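You operate a simulated robot arm through the tools that you are given. There is no shell and no other tool. Be economical: measure what you need, move in short steps, check, and stop when the job is done.

You are at the controls of a simulated two-armed robot. One attempt, no reset.

Task
Clear and brush the dusty patch on the reel rack.
Fine: it is on the top shelf; grey core on the left peg, blue ring into the open drawer, drawer shut; blue brush, put back after; the orange tag with loop stays. Set down upright: card core with grey band, blue brush with orange band. What is to be rubbed or washed off counts as gone when no trace of it is left.

Only the result counts: the job must be done as asked and must still hold three seconds after the hand-in. Knocking over, shifting, dropping, spilling or breaking anything else fails it.

Robot
Two 7-joint arms with two-finger parallel grippers on one trunk, hanging from a carriage that runs on a gantry, over the field with the corners [-0.765, -1.236], [0.515, -1.235], [0.513, 1.065], [-0.766, 1.064] (x, y) and turns from -326 to 361 degrees about z. Base frame: it is fixed where the carriage stands at the start and does not move with it; the origin is on the floor, on the carriage's upright axis, x ahead of it, y to its left, z up; the surface under the hand at the start is at about z = 0.6. Readings come in m, degrees, newtons and seconds.
The left shoulder is at the start at [0.04, 0.173, 1.572], the right one opposite. Places, roughly: blue brush with orange band (10x5x6 cm) [0.9, 0, 1.2]; card core with grey band (6x7x8 cm) [0.7, 0, 1.3]; drawer marked leader bars [0.9, 0.6, 0.7]; dust on rack shelf [0.7, 0, 1.2]; inside of drawer marked leader bars [0.9, 0.5, 0.7]; left peg on reel rack [0.6, 0, 1.2]. Payload 3.43 kg a hand.
Tool frame (each hand has its own): the origin (TCP) lies between the finger pads and is the grasp point; the fingertips stand 0.03 m ahead of it; z points along the fingers, y is the line along which they close. Largest opening 0.094 m; finger width 0.028, thickness 0.01; the body of the gripper, 0.05 by 0.096 m, starts 0.055 m behind the TCP.
Orientation is that of the tool frame in the base frame, as a unit quaternion [x, y, z, w]. With the fingers straight down and closing along the base's y, the tool's x points along the base's -x, its y along +y and its z along -z.

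Tools
- The arms move only by the tool nudge_tool. It takes "left_targets", "right_targets" or both (then of equal length, played together; a hand with none holds still); each is a list of rows, each an object of numbers (a shift or turn left out is 0, a gripper value left out holds the last): "x", "y", "z": the shift along the tool's x, y, z in m; "rx", "ry", "rz": the turn, a rotation vector about the tool's x, y, z in degrees. In form: [{"x": .., "y": .., "z": .., "rx": .., "ry": .., "rz": ..}, ...]. A call has 1 to 8 rows; each row shifts and turns the commanded pose from where the row before left it, along the tool's axes as they then stand. "left_jaw" and "right_jaw" are, for a hand that has rows, the finger opening in m, from 0 to 0.094, set as the call begins (left out, the last holds). Rows are played at 5 a second. More than 0.05 m and 8.6 degrees between two rows, or a gripper value outside its range, and nothing of the call is played. Where a pose cannot be reached the arm comes as near as it can. A force on the tool above 40 N (or 10 N above the force at the start of the call, whichever is more), or a blocked arm, ends the call early, and 0.2 s more pass. Each finger travels about 0.072 m/s and halts on what it meets, pressing with about 42 N; the grip force reading is that of the motor and also rises with nothing between the fingers. The clock runs only during rows and for 0.2 s after the last one: add rows that do not move to give the fingers time. The reply holds the time, the measured pose of the TCP, the force on the tool along the base axes, the opening and the grip force, in the units named above and with some noise, with the torque about the TCP (base axes, N m) and any sound that the robot's microphone picked up.
- Cameras (640 x 400 px; columns grow to the right, rows downward): "scene" is now at [0.2335, 0.0151, 1.858]; the picture's right is [0.21, -0.98, 0.00], its down [-0.75, -0.16, -0.64] and it looks along [0.62, 0.13, -0.77] (base axes); focal length 265 px, centre (320, 200). "left" rides on the left gripper at [0.076, -0.014, -0.103] in its tool frame; the picture's right is [0.18, 0.98, 0.00], its down [-0.75, 0.14, -0.64] and it looks along [-0.63, 0.12, 0.77] (tool axes); focal length 243 px, centre (320, 200). "right" rides on the right gripper at [0.076, 0.014, -0.103] in its tool frame; the picture's right is [-0.18, 0.98, 0.00], its down [-0.75, -0.14, -0.64] and it looks along [-0.63, -0.12, 0.77] (tool axes); focal length 243 px, centre (320, 200). There is no depth. A picture from a camera that has moved, and an enlarged one, comes with that camera's place and axes in the base frame and with its lens.
- capture(camera): a new picture of that camera. No time passes.
- move_column(by): slides the trunk up (or, below 0, down) by that many m; the arms and the scene camera ride with it, the base frame stays. It gives what a move gives, with no picture.
- roll_base(legs): drives the robot by 1 to 6 legs, each [ahead, left, turn to the left] in m, m and degrees, along the robot's own axes; the way and the turn of a leg run together, so that a leg with both is an arc; at most 1.5 m and 180 degrees a leg. The arms and the cameras ride along, it lands a little off, and it stops where it bumps. It keeps to its track: a leg is cut to what the track allows. It gives what a move gives.
- pan_tilt(pan, tilt): turns the head with the scene camera to pan (to the left, within 86 degrees either way) and tilt (down, from -29 to 69), counted from straight ahead of the robot. It gives what a move gives.
- enlarge(camera, box): a new picture of the part [left, top, right, bottom] of that camera's present view, enlarged. No time passes.
- sign_off(): hands the job in; it is judged then, once.

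Go step by step. Nothing tells you exact positions but the pictures and the camera data: compare them with the known pose of the tool, close in by small moves and look again before you grip or let go. The budget is 120 turns and 108 pictures, counting those below and the enlarged ones. Unless the task says otherwise, let go and move clear before handing in, and close with one line.

The tools are called after "Request:" as a command line: name --argument value ..., lists and objects as JSON in quotes. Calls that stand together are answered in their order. nudge_tool: Moves the arms, as the interface text tells. Its arguments: {"type":"object","properties":{"left_targets":{"type":"array"},"left_jaw":{"type":"number"},"right_targets":{"type":"array"},"right_jaw":{"type":"number"}},"required":[]} The other tools are called the same way: move_column (by) slides the trunk up or down; roll_base (legs) drives the base; pan_tilt (pan, tilt) turns the head that bears the scene camera; capture (camera) takes a picture; enlarge (camera, box) takes an enlarged picture of a part of a camera's view; sign_off () hands the job in.

At the start:

```text
time_s: 0.0
left_position: [0.5037, 0.3041, 1.4838]
left_tcp_rot: [0.0, 1.0, 0.0, 0.0]
left_ft_force: [0.6, 0.4, -0.3]
left_torque: [0.0, -0.01, -0.03]
left_gripper_width: 0.0939
left_finger_force: 0.2
right_position: [0.6092, -0.2008, 1.5071]
right_tcp_rot: [0.0, 1.0, -0.001, 0.001]
right_ft_force: [0.2, 0.2, 1.1]
right_torque: [0.03, 0.01, 0.04]
right_gripper_width: 0.0942
right_finger_force: 0.0
trunk travel left (down, up): [-0.725, 0.056]
robot x, y, heading: [0.001, 0.0019, 0.1]
head pan, tilt: [12.0, 50.3]
```

scene: 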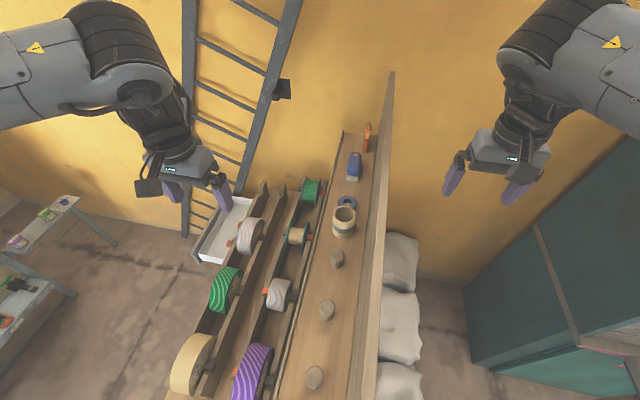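
right: 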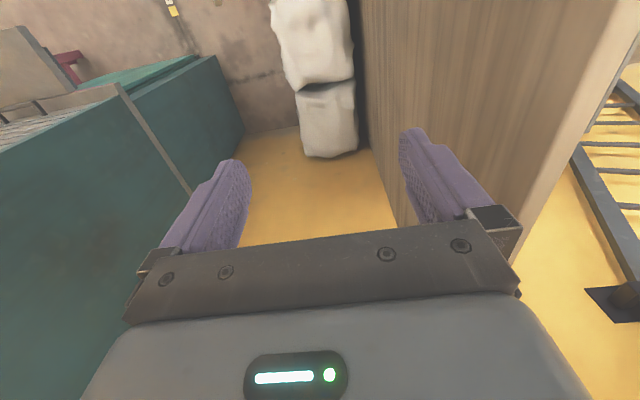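
left: 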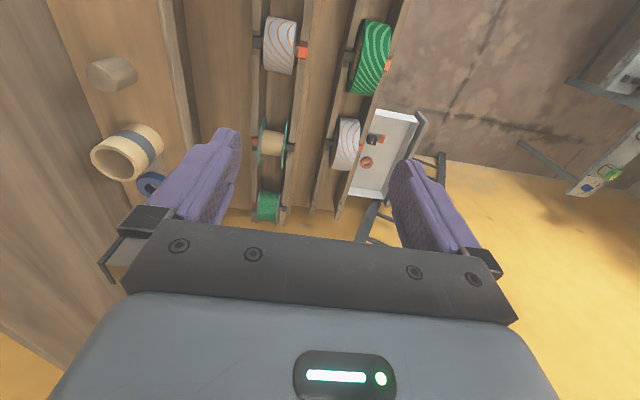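

I see the rack's top shelf running ahead with three stub pegs, the card core, the blue ring, the blue brush and the orange tag in a row, and an open white drawer to the left. I'll look at enlarged views first.

Request:
enlarge --camera "scene" --box '[280, 110, 420, 250]'

Request:
enlarge --camera "scene" --box '[170, 170, 330, 290]'

Request:
enlarge --camera "left" --box '[60, 40, 240, 220]'

```text
2.86 times, centred on (350, 180) of scene
camera zoom: at [0.2335, 0.0151, 1.858], right [0.21, -0.98, 0.0], down [-0.75, -0.16, -0.64], along [0.62, 0.13, -0.77], focal length 756 px, centre (234, 257)
```

zoom: 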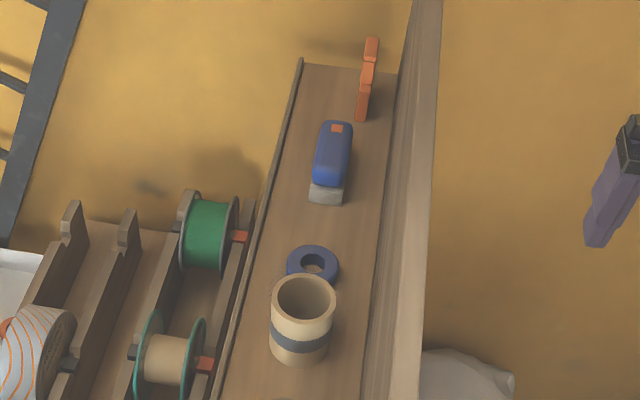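

```text
3.33 times, centred on (250, 230) of scene
camera zoom: at [0.2335, 0.0151, 1.858], right [0.21, -0.98, 0.0], down [-0.75, -0.16, -0.64], along [0.62, 0.13, -0.77], focal length 882 px, centre (553, 100)
```

zoom: 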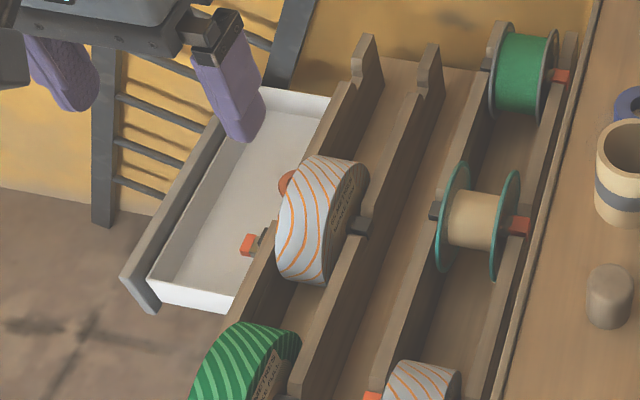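

```text
2.22 times, centred on (150, 130) of left
camera zoom: at [0.4281, 0.29, 1.5859], right [-0.18, 0.98, 0.0], down [0.75, 0.14, 0.64], along [0.63, 0.12, -0.77], focal length 539 px, centre (698, 356)
```

zoom: 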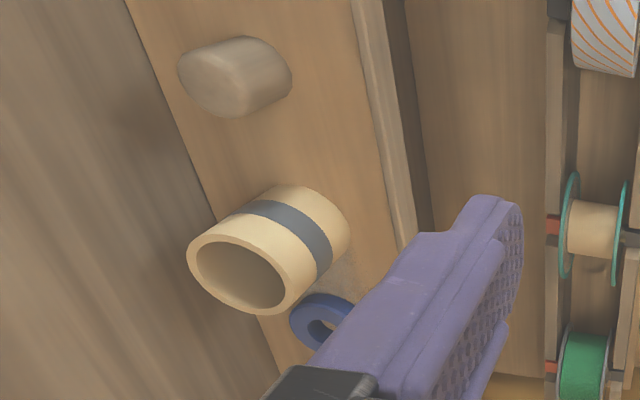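

The core's top is at about (0.655, 0.037, 1.29), the ring at (0.755, 0.037) and the brush at (0.89, 0.034). The back panel is at y≈-0.03, and the left peg is at about (0.565, 0.037). I'll bring the left hand above the core.

Request:
nudge_tool --left_targets '[{"x": -0.0216, "y": -0.0381}, {"x": -0.0216, "y": -0.0381}, {"x": -0.0216, "y": -0.0381}, {"x": -0.0216, "y": -0.0381}, {"x": -0.0216, "y": -0.0381}, {"x": -0.0216, "y": -0.0381}, {"x": -0.0216, "y": -0.0381}, {}]'

Request:
capture --camera "left"

Request:
capture --camera "scene"

```text
time_s: 1.8
left_position: [0.6361, 0.0554, 1.4832]
left_tcp_rot: [-0.001, 1.0, 0.001, 0.001]
left_ft_force: [-0.3, -0.8, 0.3]
left_torque: [0.02, -0.02, -0.01]
left_gripper_width: 0.0943
left_finger_force: 0.0
left hand out of reach, approached as far as the arm can: row 7
right_position: [0.6088, -0.201, 1.5077]
right_tcp_rot: [0.0, 1.0, 0.0, 0.001]
right_ft_force: [-0.7, 0.0, 0.7]
right_torque: [-0.01, -0.01, -0.01]
right_gripper_width: 0.0938
right_finger_force: 0.1
trunk travel left (down, up): [-0.725, 0.056]
robot x, y, heading: [0.0008, -0.0054, -0.2]
head pan, tilt: [12.0, 50.3]
```

```text
101 pictures are left
camera left: at [0.5597, 0.0413, 1.5861], right [-0.18, 0.98, 0.0], down [0.75, 0.14, 0.64], along [0.63, 0.12, -0.77], focal length 243 px, centre (320, 200)
```

left: 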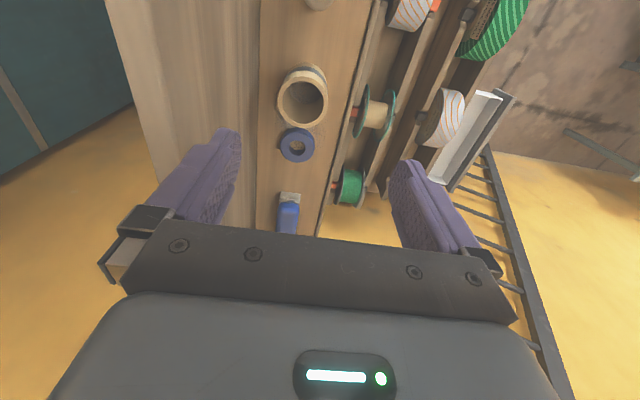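

```text
100 pictures are left
camera scene: at [0.2335, 0.0151, 1.858], right [0.21, -0.98, 0.0], down [-0.75, -0.16, -0.64], along [0.62, 0.13, -0.77], focal length 265 px, centre (320, 200)
```

scene: 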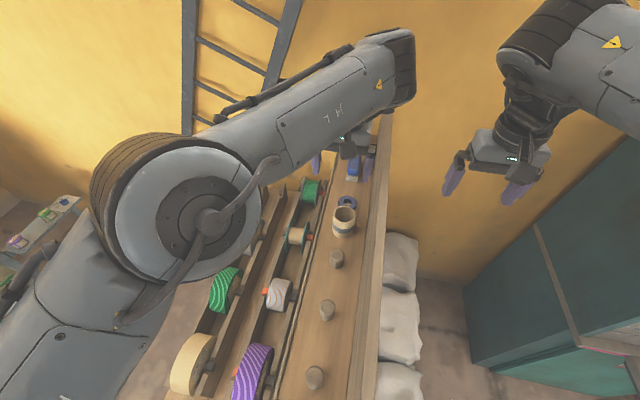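

The left arm is at its reach limit here, so the base must come forward. I'll check what lies below the trunk first.

Request:
pan_tilt --pan 0 --tilt 69

Request:
capture --camera "scene"

Request:
capture --camera "right"

```text
time_s: 2.6
left_position: [0.6368, 0.0567, 1.4848]
left_tcp_rot: [0.001, 1.0, 0.0, 0.0]
left_ft_force: [0.2, -0.4, -0.7]
left_torque: [0.02, -0.01, -0.04]
left_gripper_width: 0.094
left_finger_force: 0.1
right_position: [0.6091, -0.2015, 1.5088]
right_tcp_rot: [0.001, 1.0, 0.001, 0.001]
right_ft_force: [0.9, 0.2, 0.6]
right_torque: [-0.01, 0.01, -0.03]
right_gripper_width: 0.094
right_finger_force: 0.1
trunk travel left (down, up): [-0.725, 0.056]
robot x, y, heading: [0.0003, -0.0017, 0.0]
head pan, tilt: [0.0, 68.8]
```

```text
99 pictures are left
camera scene: at [0.2145, -0.0008, 1.8365], right [0.0, -1.0, 0.0], down [-0.93, 0.0, -0.36], along [0.36, 0.0, -0.93], focal length 265 px, centre (320, 200)
```

scene: 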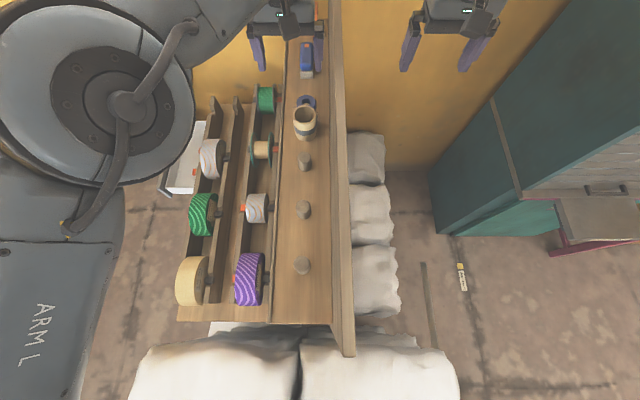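

```text
98 pictures are left
camera right: at [0.5327, -0.1858, 1.6097], right [0.18, 0.98, 0.0], down [0.75, -0.14, 0.64], along [0.63, -0.12, -0.77], focal length 243 px, centre (320, 200)
```

right: 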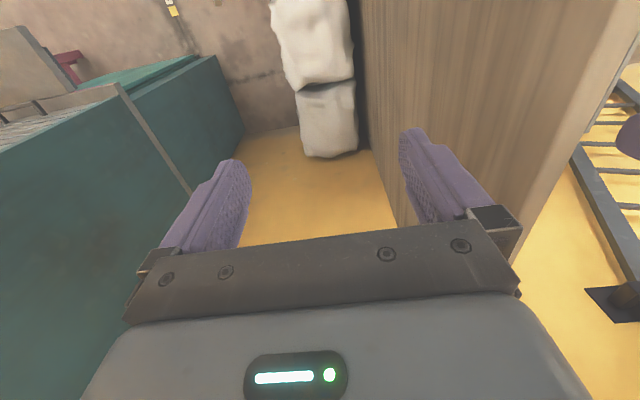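

The rack begins at x≈0.17, with the panel top near z 1.47. Working from its front suits better: base near (0.51, 0.55), facing -y. I'll raise the trunk, pull both hands in, back off, slide left, turn and come alongside.

Request:
move_column --by 0.05

Request:
nudge_tool --left_targets '[{"x": 0.04, "y": 0.01}, {"x": 0.04, "y": 0.01}, {"x": 0.04, "y": 0.01}, {"x": 0.04, "y": 0.01}, {"x": 0.02}, {}]' --right_targets '[{"x": 0.04}, {"x": 0.04}, {"x": 0.04}, {"x": 0.04}, {"x": 0.02}, {}]'

Request:
roll_base --legs '[[-0.3, 0, 0]]'

Request:
roll_base --legs '[[0, 0.55, 0]]'

Request:
capture --camera "scene"

```text
time_s: 3.5
left_position: [0.636, 0.0563, 1.5342]
left_tcp_rot: [0.0, 1.0, 0.0, 0.0]
left_ft_force: [0.2, 0.6, 0.5]
left_torque: [0.03, 0.01, 0.01]
left_gripper_width: 0.094
left_finger_force: 0.0
right_position: [0.6091, -0.2014, 1.5562]
right_tcp_rot: [-0.001, 1.0, 0.0, 0.001]
right_ft_force: [0.2, 0.7, 0.0]
right_torque: [-0.01, 0.0, 0.03]
right_gripper_width: 0.0942
right_finger_force: 0.0
trunk travel left (down, up): [-0.775, 0.006]
robot x, y, heading: [0.0025, 0.0015, -0.0]
head pan, tilt: [0.0, 68.8]
```

```text
time_s: 4.9
left_position: [0.4558, 0.0948, 1.5317]
left_tcp_rot: [0.0, 1.0, 0.0, 0.0]
left_ft_force: [0.2, 0.3, 0.5]
left_torque: [0.04, 0.01, -0.01]
left_gripper_width: 0.0941
left_finger_force: 0.0
right_position: [0.427, -0.2017, 1.558]
right_tcp_rot: [0.0, 1.0, 0.0, 0.001]
right_ft_force: [0.6, 0.1, -0.1]
right_torque: [-0.03, 0.05, -0.01]
right_gripper_width: 0.0941
right_finger_force: 0.1
trunk travel left (down, up): [-0.775, 0.006]
robot x, y, heading: [0.0001, -0.0016, -0.2]
head pan, tilt: [0.0, 68.8]
```

```text
time_s: 7.0
left_position: [0.1518, 0.0935, 1.5326]
left_tcp_rot: [0.004, 1.0, 0.0, 0.001]
left_ft_force: [0.3, -0.1, 0.1]
left_torque: [0.0, 0.0, 0.03]
left_gripper_width: 0.094
left_finger_force: 0.1
right_position: [0.1191, -0.2033, 1.5588]
right_tcp_rot: [0.004, 1.0, 0.0, 0.001]
right_ft_force: [0.3, -0.2, -0.5]
right_torque: [0.0, 0.0, 0.02]
right_gripper_width: 0.094
right_finger_force: 0.1
trunk travel left (down, up): [-0.775, 0.006]
robot x, y, heading: [-0.3046, 0.0045, -0.6]
head pan, tilt: [0.0, 68.8]
```

```text
time_s: 10.1
left_position: [0.1547, 0.635, 1.5327]
left_tcp_rot: [0.003, 1.0, 0.0, 0.0]
left_ft_force: [0.1, -0.9, 0.7]
left_torque: [-0.01, -0.01, 0.0]
left_gripper_width: 0.0938
left_finger_force: 0.0
right_position: [0.1241, 0.3393, 1.5571]
right_tcp_rot: [0.004, 1.0, 0.0, 0.001]
right_ft_force: [0.7, 0.7, -1.4]
right_torque: [0.01, 0.0, 0.0]
right_gripper_width: 0.094
right_finger_force: 0.0
trunk travel left (down, up): [-0.775, 0.006]
robot x, y, heading: [-0.3052, 0.5426, -0.2]
head pan, tilt: [0.0, 68.8]
```

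```text
97 pictures are left
camera scene: at [-0.087, 0.5404, 1.8865], right [-0.01, -1.0, 0.0], down [-0.93, 0.01, -0.36], along [0.36, 0.0, -0.93], focal length 265 px, centre (320, 200)
```

scene: 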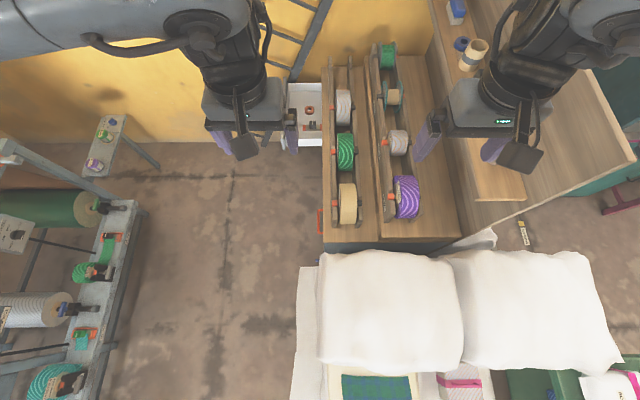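

Clear space. Now turn to face the rack and slide along it.

Request:
roll_base --legs '[[0, 0, -90]]'

Request:
roll_base --legs '[[0, 0.81, 0]]'

Request:
pan_tilt --pan 15 --tilt 50

Request:
capture --camera "scene"

Request:
capture --camera "left"

```text
time_s: 14.4
left_position: [-0.2246, 0.0827, 1.5315]
left_tcp_rot: [0.721, 0.693, 0.0, 0.001]
left_ft_force: [0.0, 0.6, -0.6]
left_torque: [-0.02, 0.0, 0.0]
left_gripper_width: 0.0939
left_finger_force: 0.0
right_position: [-0.5194, 0.1247, 1.5583]
right_tcp_rot: [0.722, 0.692, 0.0, 0.0]
right_ft_force: [0.0, -0.1, -0.6]
right_torque: [-0.04, 0.0, 0.01]
right_gripper_width: 0.0942
right_finger_force: 0.0
trunk travel left (down, up): [-0.775, 0.006]
robot x, y, heading: [-0.3005, 0.5429, -92.2]
head pan, tilt: [0.0, 68.8]
```

```text
time_s: 18.8
left_position: [0.5817, 0.0451, 1.5318]
left_tcp_rot: [0.725, 0.689, -0.001, 0.0]
left_ft_force: [0.8, 0.6, 0.1]
left_torque: [-0.03, 0.0, 0.0]
left_gripper_width: 0.0939
left_finger_force: 0.1
right_position: [0.2884, 0.0887, 1.5576]
right_tcp_rot: [0.725, 0.689, 0.0, 0.001]
right_ft_force: [-0.2, -0.8, 0.3]
right_torque: [-0.03, -0.01, 0.02]
right_gripper_width: 0.094
right_finger_force: 0.1
trunk travel left (down, up): [-0.775, 0.006]
robot x, y, heading: [0.5109, 0.5082, -92.8]
head pan, tilt: [0.0, 68.8]
```

```text
time_s: 19.6
left_position: [0.5822, 0.0452, 1.5319]
left_tcp_rot: [0.725, 0.689, 0.0, 0.0]
left_ft_force: [-0.3, 0.3, -0.8]
left_torque: [-0.01, 0.0, 0.03]
left_gripper_width: 0.0942
left_finger_force: 0.1
right_position: [0.288, 0.089, 1.5574]
right_tcp_rot: [0.724, 0.69, -0.001, 0.001]
right_ft_force: [0.8, -0.5, -0.1]
right_torque: [0.01, 0.0, -0.01]
right_gripper_width: 0.094
right_finger_force: 0.0
trunk travel left (down, up): [-0.775, 0.006]
robot x, y, heading: [0.5086, 0.5055, -92.9]
head pan, tilt: [15.0, 50.0]
```

```text
96 pictures are left
camera scene: at [0.517, 0.2693, 1.9083], right [-0.98, -0.21, 0.0], down [-0.16, 0.75, -0.64], along [0.13, -0.63, -0.77], focal length 265 px, centre (320, 200)
```

scene: 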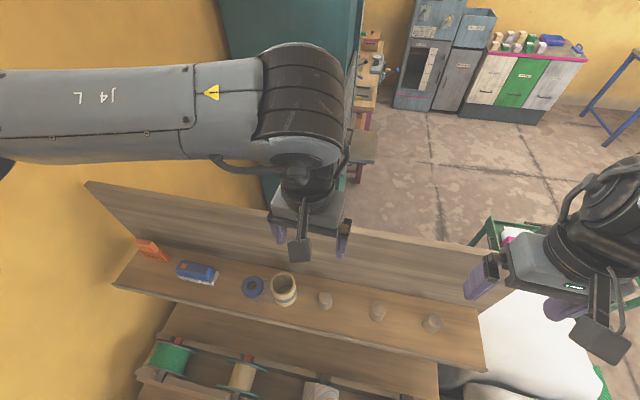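

```text
95 pictures are left
camera left: at [0.5724, 0.1213, 1.6338], right [0.99, 0.13, 0.0], down [0.1, -0.76, 0.64], along [0.09, -0.64, -0.77], focal length 243 px, centre (320, 200)
```

left: 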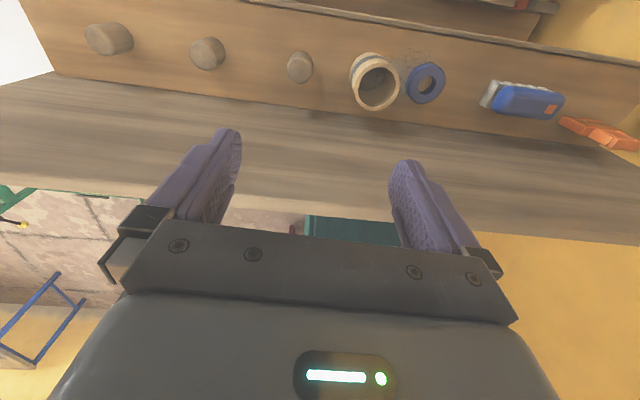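

Great vantage. I'll enlarge the shelf objects from both cameras.

Request:
enlarge --camera "scene" --box '[130, 210, 370, 350]'

Request:
enlarge --camera "left" --box '[270, 20, 480, 150]'

Request:
enlarge --camera "left" --box '[440, 40, 640, 170]'

```text
2.67 times, centred on (250, 280) of scene
camera zoom: at [0.517, 0.2693, 1.9083], right [-0.98, -0.21, 0.0], down [-0.16, 0.75, -0.64], along [0.13, -0.63, -0.77], focal length 706 px, centre (507, -13)
```

zoom: 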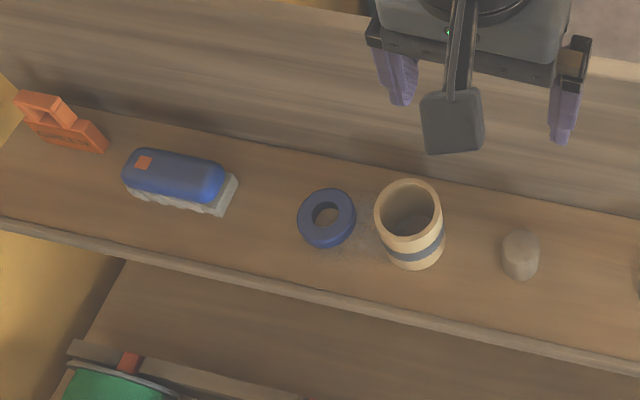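

```text
3.05 times, centred on (375, 85) of left
camera zoom: at [0.5724, 0.1213, 1.6338], right [0.99, 0.13, 0.0], down [0.1, -0.76, 0.64], along [0.09, -0.64, -0.77], focal length 739 px, centre (152, 550)
```

zoom: 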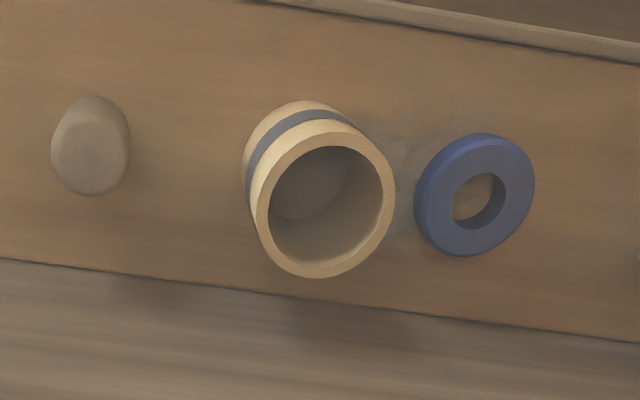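

```text
3.08 times, centred on (540, 105) of left
camera zoom: at [0.5724, 0.1213, 1.6338], right [0.99, 0.13, 0.0], down [0.1, -0.76, 0.64], along [0.09, -0.64, -0.77], focal length 746 px, centre (-357, 492)
```

zoom: 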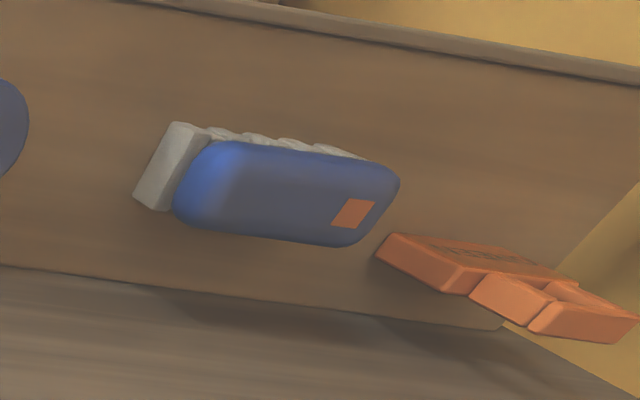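

Core axis ≈ (0.659, 0.037), ring ≈ (0.749, 0.038), left peg ≈ (0.553, 0.036); dust lies around and between core and ring. I'll move above the core, half open, and check.

Request:
nudge_tool --left_targets '[{"x": -0.002, "y": 0.0387}, {"x": -0.0021, "y": 0.0386}, {"z": 0.045}, {"z": 0.045}, {"z": 0.04}, {}]' --left_jaw 0.08

Request:
capture --camera "left"

Request:
enlarge --camera "scene" --box '[170, 170, 370, 320]'

```text
time_s: 21.1
left_position: [0.6614, 0.0371, 1.3986]
left_tcp_rot: [0.724, 0.689, 0.0, -0.001]
left_ft_force: [-0.5, -0.1, 0.0]
left_torque: [-0.02, -0.01, 0.02]
left_gripper_width: 0.0801
left_finger_force: 0.0
right_position: [0.2878, 0.0889, 1.5578]
right_tcp_rot: [0.725, 0.689, -0.001, 0.0]
right_ft_force: [-1.1, 0.6, -1.0]
right_torque: [-0.02, 0.02, 0.01]
right_gripper_width: 0.0939
right_finger_force: 0.0
trunk travel left (down, up): [-0.775, 0.006]
robot x, y, heading: [0.5101, 0.5075, -92.9]
head pan, tilt: [15.0, 50.0]
```

```text
91 pictures are left
camera left: at [0.6513, 0.1126, 1.4993], right [0.99, 0.13, 0.0], down [0.1, -0.76, 0.64], along [0.09, -0.64, -0.77], focal length 243 px, centre (320, 200)
```

left: 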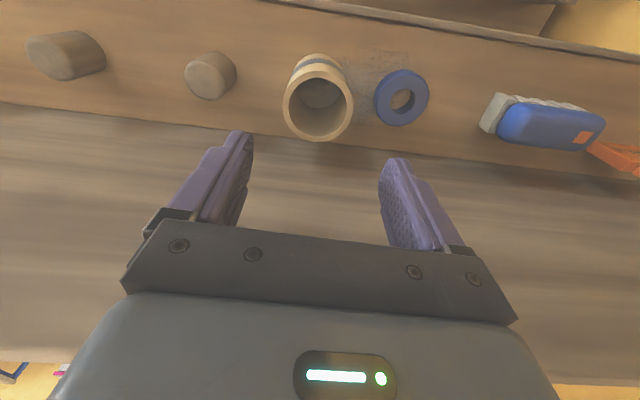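

```text
2.67 times, centred on (270, 245) of scene
camera zoom: at [0.5171, 0.2693, 1.9084], right [-0.98, -0.21, 0.0], down [-0.16, 0.75, -0.64], along [0.13, -0.63, -0.77], focal length 706 px, centre (453, 80)
```

zoom: 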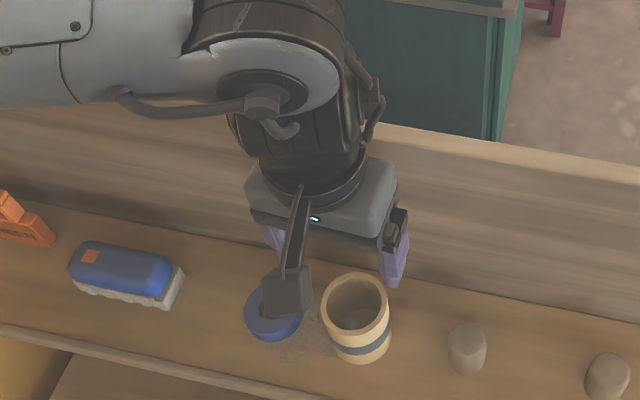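

Request:
enlarge --camera "left" --box '[260, 30, 440, 150]'

```text
3.33 times, centred on (350, 90) of left
camera zoom: at [0.6513, 0.1126, 1.4993], right [0.99, 0.13, 0.0], down [0.1, -0.76, 0.64], along [0.09, -0.64, -0.77], focal length 809 px, centre (220, 567)
```

zoom: 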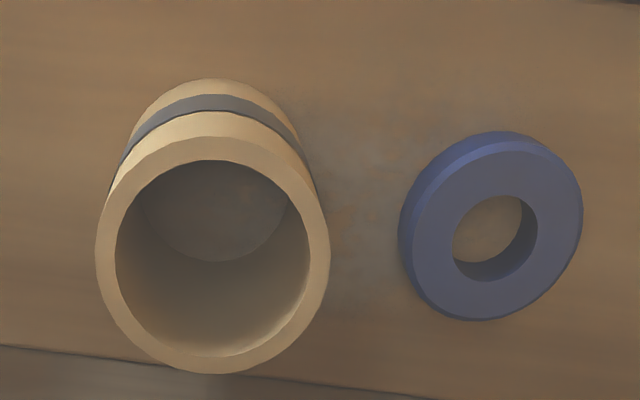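

The fingers straddle the core correctly. I'll descend to z≈1.262 and then check before closing.

Request:
nudge_tool --left_targets '[{"x": 0.003, "y": -0.002, "z": 0.035}, {"z": 0.035}, {"z": 0.035}, {"z": 0.031}, {}]'

Request:
enlarge --camera "left" --box '[180, 50, 460, 230]'

Request:
enlarge --camera "scene" --box '[190, 200, 370, 320]'

```text
time_s: 22.2
left_position: [0.6572, 0.0388, 1.2627]
left_tcp_rot: [0.725, 0.689, 0.0, 0.0]
left_ft_force: [0.7, -0.2, -0.1]
left_torque: [-0.02, 0.02, 0.02]
left_gripper_width: 0.0799
left_finger_force: 0.0
right_position: [0.2875, 0.0888, 1.5574]
right_tcp_rot: [0.725, 0.689, -0.001, 0.001]
right_ft_force: [-0.1, 0.1, 0.1]
right_torque: [0.0, 0.0, 0.0]
right_gripper_width: 0.094
right_finger_force: 0.1
trunk travel left (down, up): [-0.775, 0.006]
robot x, y, heading: [0.5131, 0.5059, -92.7]
head pan, tilt: [15.0, 50.0]
```

```text
2.22 times, centred on (320, 140) of left
camera zoom: at [0.646, 0.1146, 1.3661], right [0.99, 0.13, 0.0], down [0.1, -0.76, 0.64], along [0.09, -0.64, -0.77], focal length 539 px, centre (320, 333)
```

zoom: 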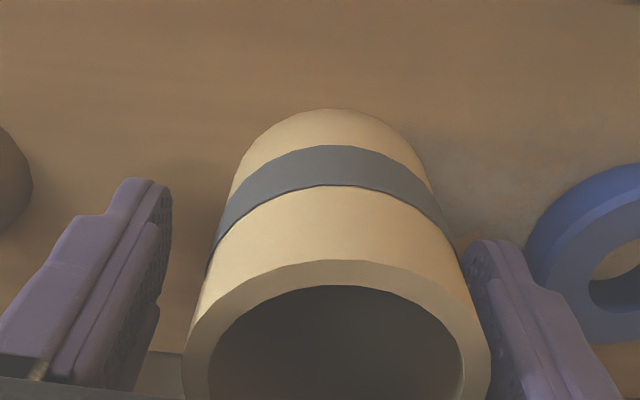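

```text
3.33 times, centred on (280, 260) of scene
camera zoom: at [0.5171, 0.2692, 1.9084], right [-0.98, -0.21, 0.0], down [-0.16, 0.75, -0.64], along [0.13, -0.63, -0.77], focal length 882 px, centre (453, 0)
```

zoom: 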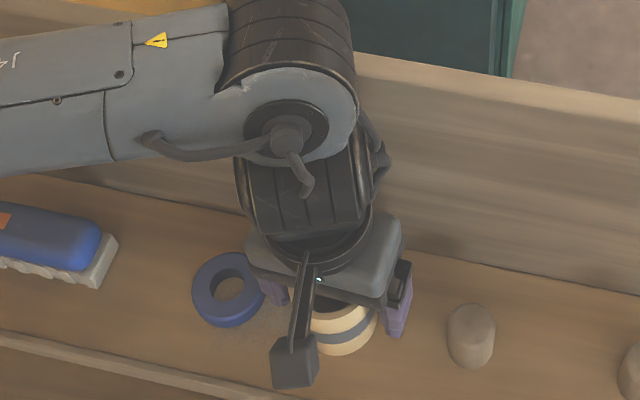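

The core sits about 5 mm toward +x of the finger midline; I'll centre and then close.

Request:
nudge_tool --left_targets '[{"y": 0.0045}, {}]'

Request:
nudge_tool --left_targets '[{}, {}, {}, {}]' --left_jaw 0.05

Request:
enlarge --camera "left" --box '[180, 50, 460, 230]'

```text
time_s: 22.9
left_position: [0.661, 0.0379, 1.264]
left_tcp_rot: [0.725, 0.689, 0.0, 0.0]
left_ft_force: [-0.3, 0.0, -1.0]
left_torque: [0.0, 0.03, -0.03]
left_gripper_width: 0.0798
left_finger_force: 0.0
right_position: [0.2876, 0.0902, 1.5587]
right_tcp_rot: [0.725, 0.689, 0.0, 0.001]
right_ft_force: [0.7, 0.4, -0.1]
right_torque: [0.02, 0.01, 0.01]
right_gripper_width: 0.0937
right_finger_force: 0.1
trunk travel left (down, up): [-0.775, 0.006]
robot x, y, heading: [0.5116, 0.5047, -92.6]
head pan, tilt: [15.0, 50.0]
```

```text
time_s: 23.9
left_position: [0.6606, 0.039, 1.2644]
left_tcp_rot: [0.725, 0.689, 0.001, 0.0]
left_ft_force: [-0.7, -0.4, 0.1]
left_torque: [-0.03, 0.0, 0.01]
left_gripper_width: 0.0606
left_finger_force: 42.2
right_position: [0.2874, 0.0887, 1.5576]
right_tcp_rot: [0.725, 0.689, -0.001, 0.0]
right_ft_force: [0.4, -0.4, -0.1]
right_torque: [0.03, -0.03, 0.02]
right_gripper_width: 0.0939
right_finger_force: 0.0
trunk travel left (down, up): [-0.775, 0.006]
robot x, y, heading: [0.5112, 0.5039, -92.8]
head pan, tilt: [15.0, 50.0]
```

```text
2.22 times, centred on (320, 140) of left
camera zoom: at [0.6507, 0.1144, 1.3668], right [0.99, 0.13, 0.0], down [0.1, -0.76, 0.64], along [0.09, -0.64, -0.77], focal length 539 px, centre (320, 333)
```

zoom: 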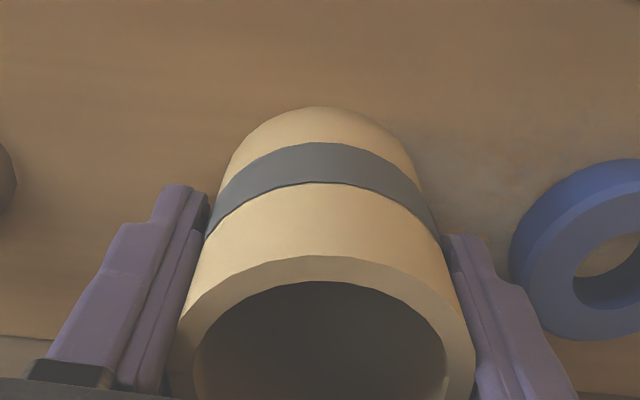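

The core is gripped. Lift it 10 cm.

Request:
nudge_tool --left_targets '[{"z": -0.03}, {"z": -0.035}, {"z": -0.035}, {}]'

Request:
capture --camera "left"

Request:
enlarge --camera "scene" --box '[190, 200, 370, 320]'

```text
time_s: 24.9
left_position: [0.6651, 0.0365, 1.3646]
left_tcp_rot: [0.724, 0.69, 0.0, 0.0]
left_ft_force: [-0.1, -0.8, -0.5]
left_torque: [0.01, -0.01, 0.0]
left_gripper_width: 0.0501
left_finger_force: 0.0
right_position: [0.2885, 0.088, 1.5587]
right_tcp_rot: [0.725, 0.689, -0.001, 0.0]
right_ft_force: [-0.1, 1.1, -0.5]
right_torque: [0.0, 0.0, -0.02]
right_gripper_width: 0.094
right_finger_force: 0.1
trunk travel left (down, up): [-0.775, 0.006]
robot x, y, heading: [0.5093, 0.5048, -92.9]
head pan, tilt: [15.0, 50.0]
```

```text
85 pictures are left
camera left: at [0.6541, 0.1127, 1.4664], right [0.99, 0.13, 0.0], down [0.1, -0.76, 0.64], along [0.09, -0.64, -0.77], focal length 243 px, centre (320, 200)
```

left: 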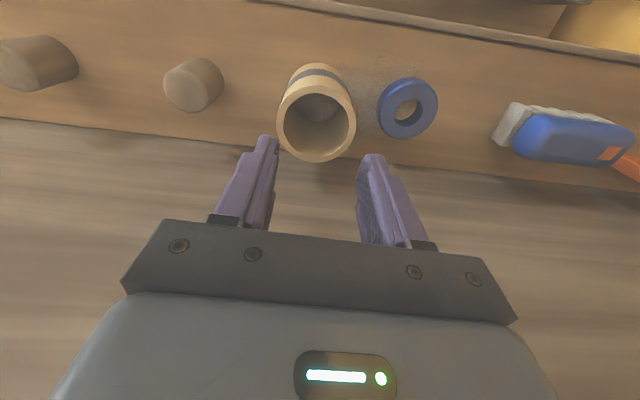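

```text
3.33 times, centred on (280, 260) of scene
camera zoom: at [0.5171, 0.2692, 1.9084], right [-0.98, -0.21, 0.0], down [-0.16, 0.75, -0.64], along [0.13, -0.63, -0.77], focal length 882 px, centre (453, 0)
```

zoom: 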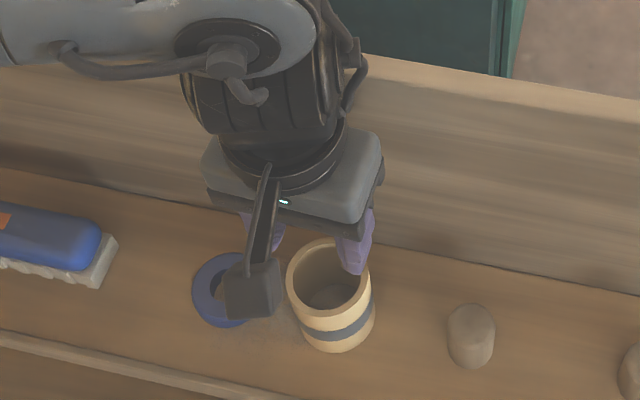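

The core slipped out of the grip but still stands in place. I'll go back slightly deeper and nearer its axis, close fully and lift slowly.

Request:
nudge_tool --left_targets '[{"x": 0.004, "y": -0.003}, {}]' --left_jaw 0.08

Request:
nudge_tool --left_targets '[{"z": 0.03}, {"z": 0.03}, {"z": 0.03}, {"z": 0.021}, {}]'

Request:
enlarge --camera "left" --box '[180, 50, 460, 230]'

Request:
enlarge --camera "scene" --box '[220, 230, 340, 310]'

```text
time_s: 25.4
left_position: [0.6603, 0.0419, 1.3652]
left_tcp_rot: [0.725, 0.689, 0.0, 0.001]
left_ft_force: [-0.1, 1.2, 0.2]
left_torque: [0.0, 0.0, 0.02]
left_gripper_width: 0.0798
left_finger_force: 0.0
right_position: [0.2887, 0.0883, 1.5588]
right_tcp_rot: [0.725, 0.689, 0.0, 0.0]
right_ft_force: [-1.5, 0.4, 0.2]
right_torque: [0.03, -0.02, 0.03]
right_gripper_width: 0.094
right_finger_force: 0.0
trunk travel left (down, up): [-0.775, 0.006]
robot x, y, heading: [0.5142, 0.5034, -92.8]
head pan, tilt: [15.0, 50.0]
```

```text
time_s: 26.6
left_position: [0.6592, 0.0418, 1.255]
left_tcp_rot: [0.724, 0.69, 0.0, 0.0]
left_ft_force: [0.3, 0.5, -0.1]
left_torque: [0.01, -0.03, -0.04]
left_gripper_width: 0.0802
left_finger_force: 0.1
right_position: [0.2868, 0.0888, 1.5581]
right_tcp_rot: [0.725, 0.688, -0.001, 0.0]
right_ft_force: [0.1, -0.2, 1.0]
right_torque: [-0.02, 0.04, -0.02]
right_gripper_width: 0.0938
right_finger_force: 0.2
trunk travel left (down, up): [-0.775, 0.006]
robot x, y, heading: [0.5103, 0.5049, -92.9]
head pan, tilt: [15.0, 50.0]
```

```text
2.22 times, centred on (320, 140) of left
camera zoom: at [0.649, 0.1187, 1.3574], right [0.99, 0.13, 0.0], down [0.1, -0.76, 0.64], along [0.09, -0.64, -0.77], focal length 539 px, centre (320, 333)
```

zoom: 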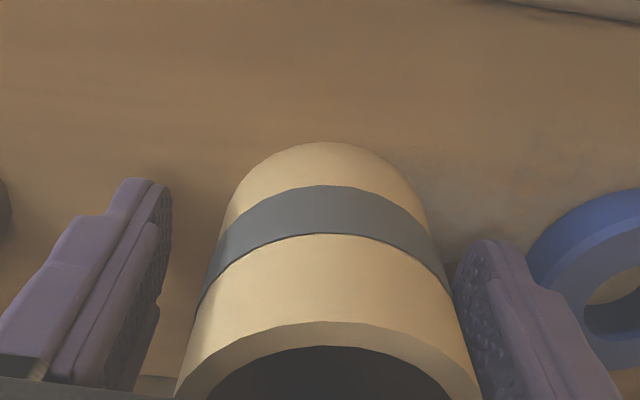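

```text
5.00 times, centred on (280, 270) of scene
camera zoom: at [0.5171, 0.2692, 1.9084], right [-0.98, -0.21, 0.0], down [-0.16, 0.75, -0.64], along [0.13, -0.63, -0.77], focal length 1323 px, centre (520, -150)
```

zoom: 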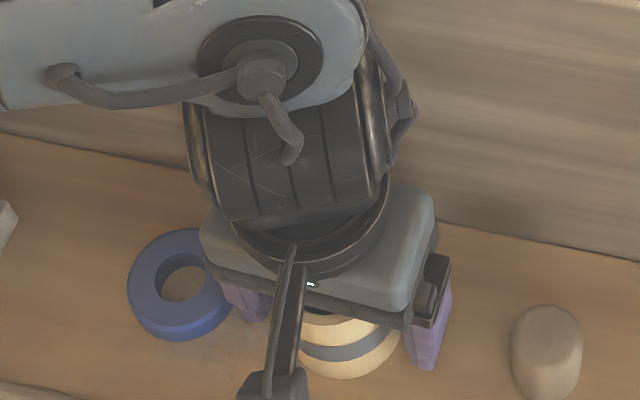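

Request:
nudge_tool --left_targets '[{"x": -0.002, "y": 0.003}, {}]'

Request:
nudge_tool --left_targets '[{}, {}, {}, {}, {}]' --left_jaw 0.0

Request:
nudge_tool --left_targets '[{"z": -0.002}, {"z": -0.004}, {"z": -0.005}, {"z": -0.005}, {}]'

Request:
enlarge --camera "left" --box '[180, 50, 460, 230]'

```text
time_s: 27.2
left_position: [0.6628, 0.0399, 1.2554]
left_tcp_rot: [0.725, 0.689, 0.0, 0.001]
left_ft_force: [0.7, 0.5, 0.3]
left_torque: [0.0, 0.03, 0.0]
left_gripper_width: 0.0803
left_finger_force: 0.0
right_position: [0.2869, 0.0896, 1.559]
right_tcp_rot: [0.725, 0.689, -0.001, 0.001]
right_ft_force: [0.6, 0.3, 0.4]
right_torque: [-0.01, -0.04, 0.03]
right_gripper_width: 0.094
right_finger_force: 0.3
trunk travel left (down, up): [-0.775, 0.006]
robot x, y, heading: [0.5097, 0.5069, -92.8]
head pan, tilt: [15.0, 50.0]
```

```text
time_s: 28.4
left_position: [0.6627, 0.0398, 1.2544]
left_tcp_rot: [0.724, 0.689, 0.0, 0.0]
left_ft_force: [-0.4, -0.1, 0.2]
left_torque: [-0.02, -0.01, -0.02]
left_gripper_width: 0.0604
left_finger_force: 42.2
right_position: [0.2887, 0.0884, 1.5588]
right_tcp_rot: [0.725, 0.689, -0.001, 0.001]
right_ft_force: [0.5, -0.4, 0.8]
right_torque: [0.01, 0.04, 0.0]
right_gripper_width: 0.0939
right_finger_force: 0.1
trunk travel left (down, up): [-0.775, 0.006]
robot x, y, heading: [0.5143, 0.507, -92.8]
head pan, tilt: [15.0, 50.0]
```

```text
time_s: 29.6
left_position: [0.6641, 0.0407, 1.2697]
left_tcp_rot: [0.725, 0.689, 0.0, 0.0]
left_ft_force: [0.1, -0.4, 0.0]
left_torque: [0.0, 0.01, -0.01]
left_gripper_width: 0.0602
left_finger_force: 41.7
right_position: [0.2871, 0.0888, 1.5577]
right_tcp_rot: [0.725, 0.689, 0.0, 0.0]
right_ft_force: [-1.0, 0.2, 0.5]
right_torque: [-0.03, 0.01, -0.03]
right_gripper_width: 0.0938
right_finger_force: 0.1
trunk travel left (down, up): [-0.775, 0.006]
robot x, y, heading: [0.5108, 0.5027, -93.1]
head pan, tilt: [15.0, 50.0]
```

```text
2.22 times, centred on (320, 140) of left
camera zoom: at [0.6522, 0.1184, 1.3728], right [0.99, 0.13, 0.0], down [0.1, -0.76, 0.64], along [0.09, -0.64, -0.77], focal length 539 px, centre (320, 333)
```

zoom: 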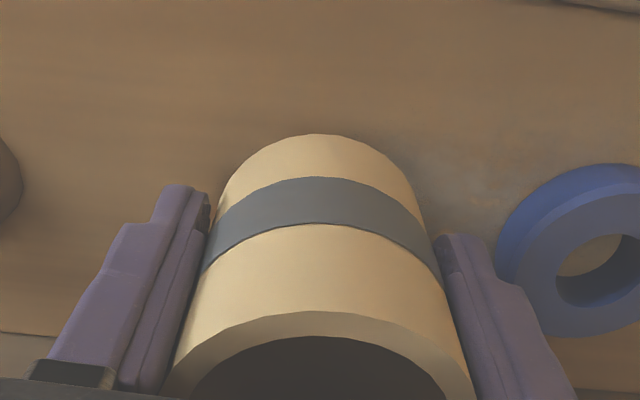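

It seems to come along. Continue slowly.

Request:
nudge_tool --left_targets '[{"z": -0.008}, {"z": -0.01}, {"z": -0.01}, {"z": -0.01}, {"z": -0.01}, {"z": -0.01}, {"z": -0.007}, {}]'

Request:
capture --camera "left"

Request:
enlarge --camera "scene" --box '[190, 200, 370, 320]'

```text
time_s: 31.4
left_position: [0.6631, 0.0415, 1.3371]
left_tcp_rot: [0.725, 0.689, 0.0, 0.0]
left_ft_force: [0.1, -1.1, -0.3]
left_torque: [-0.01, -0.01, -0.01]
left_gripper_width: 0.0603
left_finger_force: 42.1
right_position: [0.2891, 0.089, 1.5589]
right_tcp_rot: [0.724, 0.689, -0.001, 0.001]
right_ft_force: [-0.1, -0.1, 0.3]
right_torque: [0.0, -0.02, 0.0]
right_gripper_width: 0.094
right_finger_force: 0.0
trunk travel left (down, up): [-0.775, 0.006]
robot x, y, heading: [0.5129, 0.5041, -92.9]
head pan, tilt: [15.0, 50.0]
```

```text
80 pictures are left
camera left: at [0.6523, 0.1177, 1.4386], right [0.99, 0.13, 0.0], down [0.1, -0.76, 0.64], along [0.09, -0.64, -0.77], focal length 243 px, centre (320, 200)
```

left: 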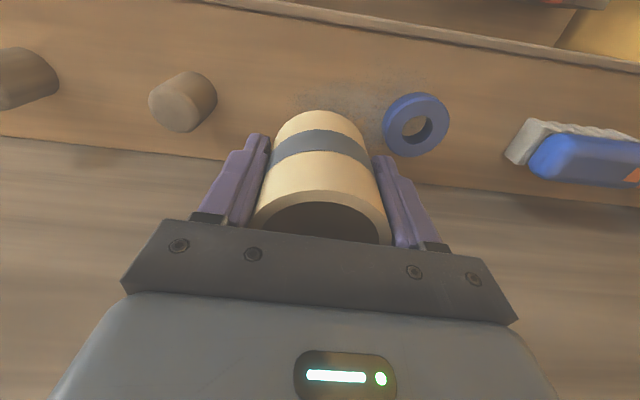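

```text
3.33 times, centred on (280, 260) of scene
camera zoom: at [0.5171, 0.2692, 1.9084], right [-0.98, -0.21, 0.0], down [-0.16, 0.75, -0.64], along [0.13, -0.63, -0.77], focal length 882 px, centre (453, 0)
```

zoom: 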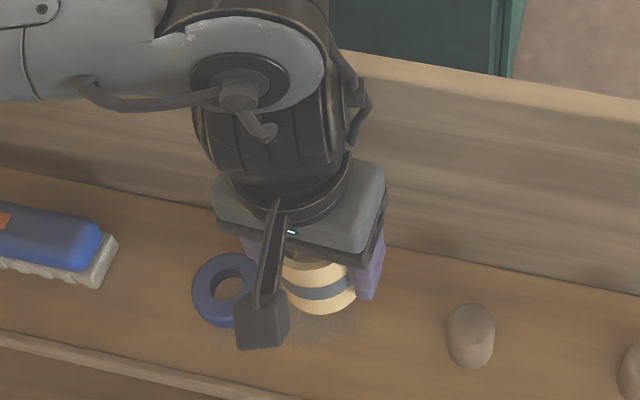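

Held and lifted 8 cm, and the dust patch is now visible. The peg is about 107 mm toward -x at the same y, so I'll move over it.

Request:
nudge_tool --left_targets '[{"x": -0.001, "y": -0.018}, {"x": -0.001, "y": -0.018}, {"x": -0.001, "y": -0.018}, {"x": -0.001, "y": -0.018}, {"x": -0.001, "y": -0.018}, {"x": -0.0019, "y": -0.0174}, {}]'

Request:
capture --camera "left"

Request:
enlarge --camera "scene" --box '[250, 230, 400, 330]'

```text
time_s: 33.0
left_position: [0.5548, 0.0378, 1.3347]
left_tcp_rot: [0.725, 0.689, 0.0, 0.0]
left_ft_force: [0.6, -0.4, 0.0]
left_torque: [0.01, -0.02, 0.01]
left_gripper_width: 0.0603
left_finger_force: 42.2
right_position: [0.2883, 0.0896, 1.559]
right_tcp_rot: [0.725, 0.689, 0.0, 0.001]
right_ft_force: [-0.3, 0.7, 0.5]
right_torque: [-0.02, 0.01, 0.01]
right_gripper_width: 0.094
right_finger_force: 0.0
trunk travel left (down, up): [-0.775, 0.006]
robot x, y, heading: [0.5086, 0.5034, -92.7]
head pan, tilt: [15.0, 50.0]
```

```text
78 pictures are left
camera left: at [0.5436, 0.1147, 1.4367], right [0.99, 0.13, 0.0], down [0.1, -0.76, 0.64], along [0.09, -0.64, -0.77], focal length 243 px, centre (320, 200)
```

left: 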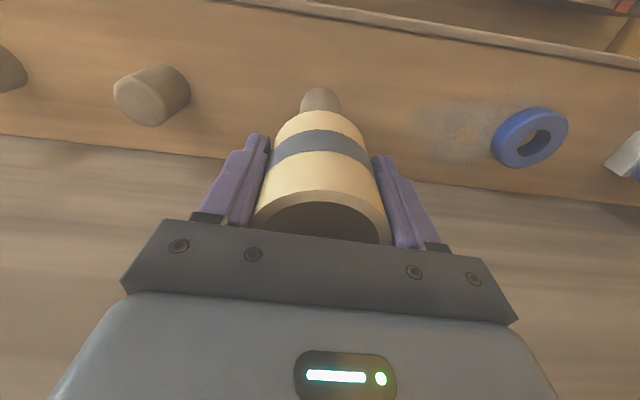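

```text
4.00 times, centred on (325, 280) of scene
camera zoom: at [0.5171, 0.2692, 1.9084], right [-0.98, -0.21, 0.0], down [-0.16, 0.75, -0.64], along [0.13, -0.63, -0.77], focal length 1059 px, centre (300, -120)
```

zoom: 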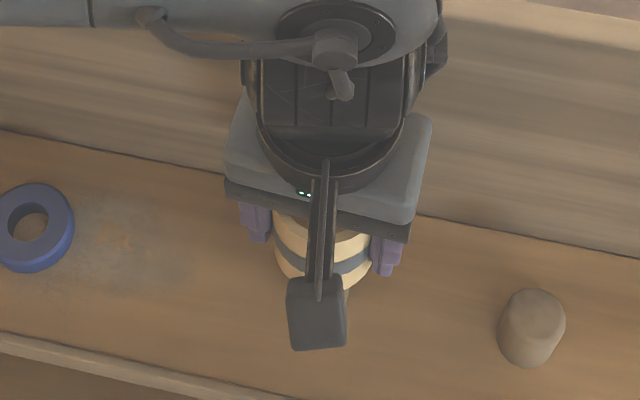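

Peg x is aligned; by projection the core sits ~4 mm toward -y of the tool axis, so I'll shift +4 mm in y, lower until just above the peg top and check.

Request:
nudge_tool --left_targets '[{"x": 0.004}, {"z": 0.01}, {"z": 0.01}, {}]'

Request:
enlarge --camera "left" --box '[240, 60, 400, 160]'

Request:
enlarge --camera "scene" --box '[280, 250, 370, 320]'

```text
time_s: 34.0
left_position: [0.5551, 0.043, 1.3161]
left_tcp_rot: [0.725, 0.689, 0.0, 0.001]
left_ft_force: [-0.3, -1.0, -0.3]
left_torque: [0.01, -0.01, 0.02]
left_gripper_width: 0.0605
left_finger_force: 41.6
right_position: [0.2876, 0.0885, 1.5585]
right_tcp_rot: [0.725, 0.689, -0.001, 0.001]
right_ft_force: [0.3, 0.1, -0.4]
right_torque: [-0.03, -0.02, 0.0]
right_gripper_width: 0.094
right_finger_force: 0.1
trunk travel left (down, up): [-0.775, 0.006]
robot x, y, heading: [0.5097, 0.5063, -92.6]
head pan, tilt: [15.0, 50.0]
```

```text
4.00 times, centred on (320, 110) of left
camera zoom: at [0.5448, 0.1194, 1.4183], right [0.99, 0.13, 0.0], down [0.1, -0.76, 0.64], along [0.09, -0.64, -0.77], focal length 970 px, centre (320, 560)
```

zoom: 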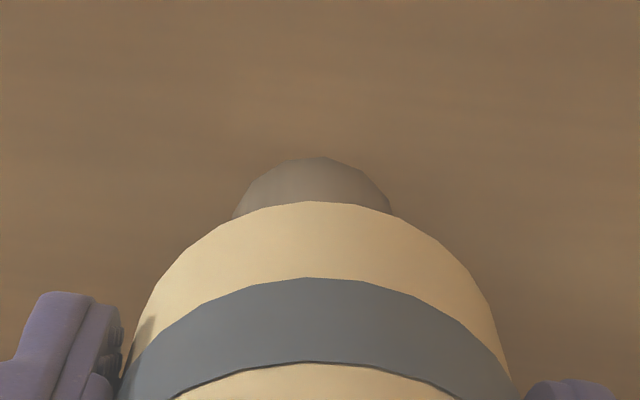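

```text
5.71 times, centred on (325, 285) of scene
camera zoom: at [0.5171, 0.2692, 1.9084], right [-0.98, -0.21, 0.0], down [-0.16, 0.75, -0.64], along [0.13, -0.63, -0.77], focal length 1512 px, centre (291, -286)
```

zoom: 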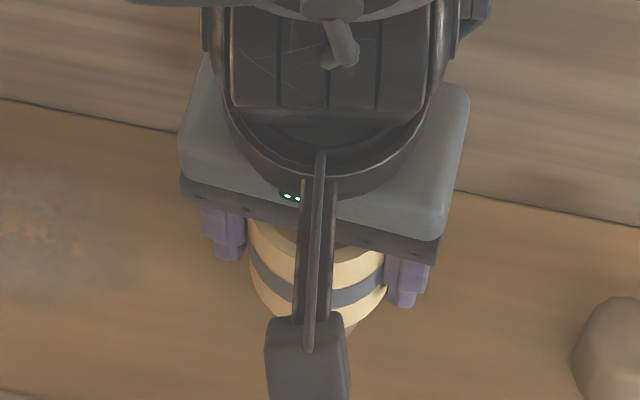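

Request:
nudge_tool --left_targets '[{"y": -0.001, "z": 0.007}, {"z": 0.007}, {"z": 0.006}, {"z": 0.006}, {"z": 0.006}, {}]'

Request:
enlarge --camera "left" --box '[240, 60, 400, 160]'

Request:
enlarge --camera "scene" --box '[280, 250, 370, 320]'

```text
time_s: 35.5
left_position: [0.5543, 0.0431, 1.2831]
left_tcp_rot: [0.725, 0.689, 0.0, 0.0]
left_ft_force: [0.2, 0.4, -0.9]
left_torque: [0.0, 0.02, 0.0]
left_gripper_width: 0.0603
left_finger_force: 42.0
right_position: [0.287, 0.0884, 1.5586]
right_tcp_rot: [0.725, 0.689, -0.002, 0.001]
right_ft_force: [0.9, -0.1, 0.4]
right_torque: [0.03, 0.0, 0.01]
right_gripper_width: 0.0941
right_finger_force: 0.1
trunk travel left (down, up): [-0.775, 0.006]
robot x, y, heading: [0.5096, 0.5024, -92.8]
head pan, tilt: [15.0, 50.0]
```

```text
4.00 times, centred on (320, 110) of left
camera zoom: at [0.544, 0.1199, 1.3854], right [0.99, 0.13, 0.0], down [0.1, -0.76, 0.64], along [0.09, -0.64, -0.77], focal length 970 px, centre (320, 560)
```

zoom: 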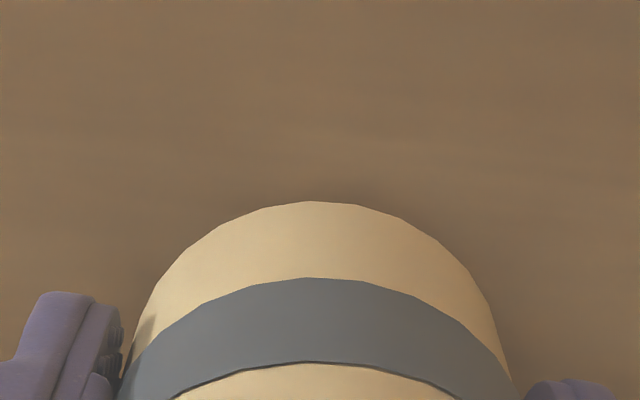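

```text
5.71 times, centred on (325, 285) of scene
camera zoom: at [0.5171, 0.2692, 1.9084], right [-0.98, -0.21, 0.0], down [-0.16, 0.75, -0.64], along [0.13, -0.63, -0.77], focal length 1512 px, centre (291, -286)
```

zoom: 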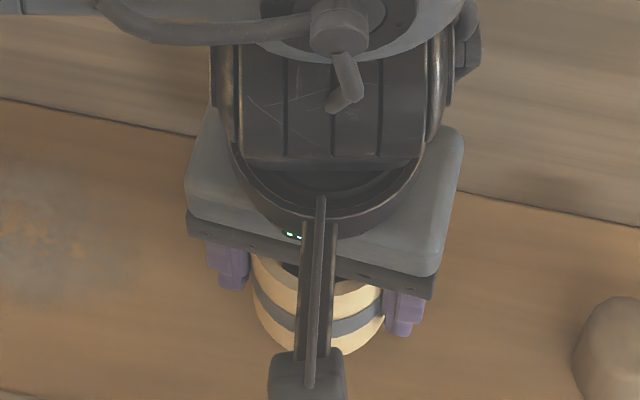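

No contact yet, and the peg is entering the core. Continue down to just about the shelf.

Request:
nudge_tool --left_targets '[{"z": 0.005}, {"z": 0.005}, {"z": 0.005}, {"z": 0.005}, {"z": 0.004}, {"z": 0.003}, {}]'

Request:
enlarge --camera "left" --box '[180, 40, 460, 220]'

```text
time_s: 37.0
left_position: [0.5537, 0.0441, 1.2561]
left_tcp_rot: [0.724, 0.69, 0.0, 0.0]
left_ft_force: [-0.8, 0.1, -0.4]
left_torque: [0.02, 0.0, 0.01]
left_gripper_width: 0.0603
left_finger_force: 41.9
right_position: [0.2879, 0.0893, 1.5586]
right_tcp_rot: [0.724, 0.689, -0.001, 0.001]
right_ft_force: [0.5, 0.4, -0.2]
right_torque: [0.02, -0.04, 0.0]
right_gripper_width: 0.0941
right_finger_force: 0.0
trunk travel left (down, up): [-0.775, 0.006]
robot x, y, heading: [0.5119, 0.5077, -92.9]
head pan, tilt: [15.0, 50.0]
```

```text
2.22 times, centred on (320, 130) of left
camera zoom: at [0.5434, 0.1209, 1.3576], right [0.99, 0.13, 0.0], down [0.1, -0.76, 0.64], along [0.09, -0.64, -0.77], focal length 539 px, centre (320, 356)
```

zoom: 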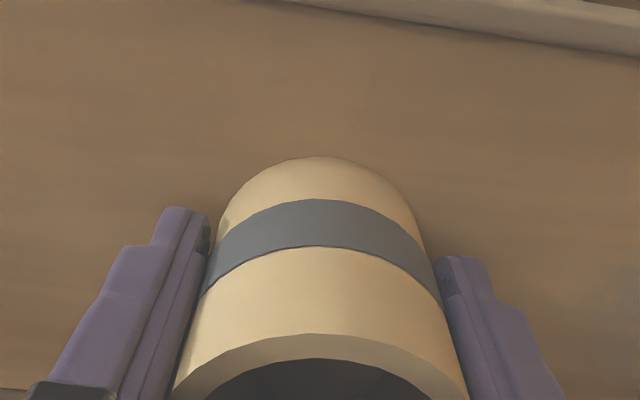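

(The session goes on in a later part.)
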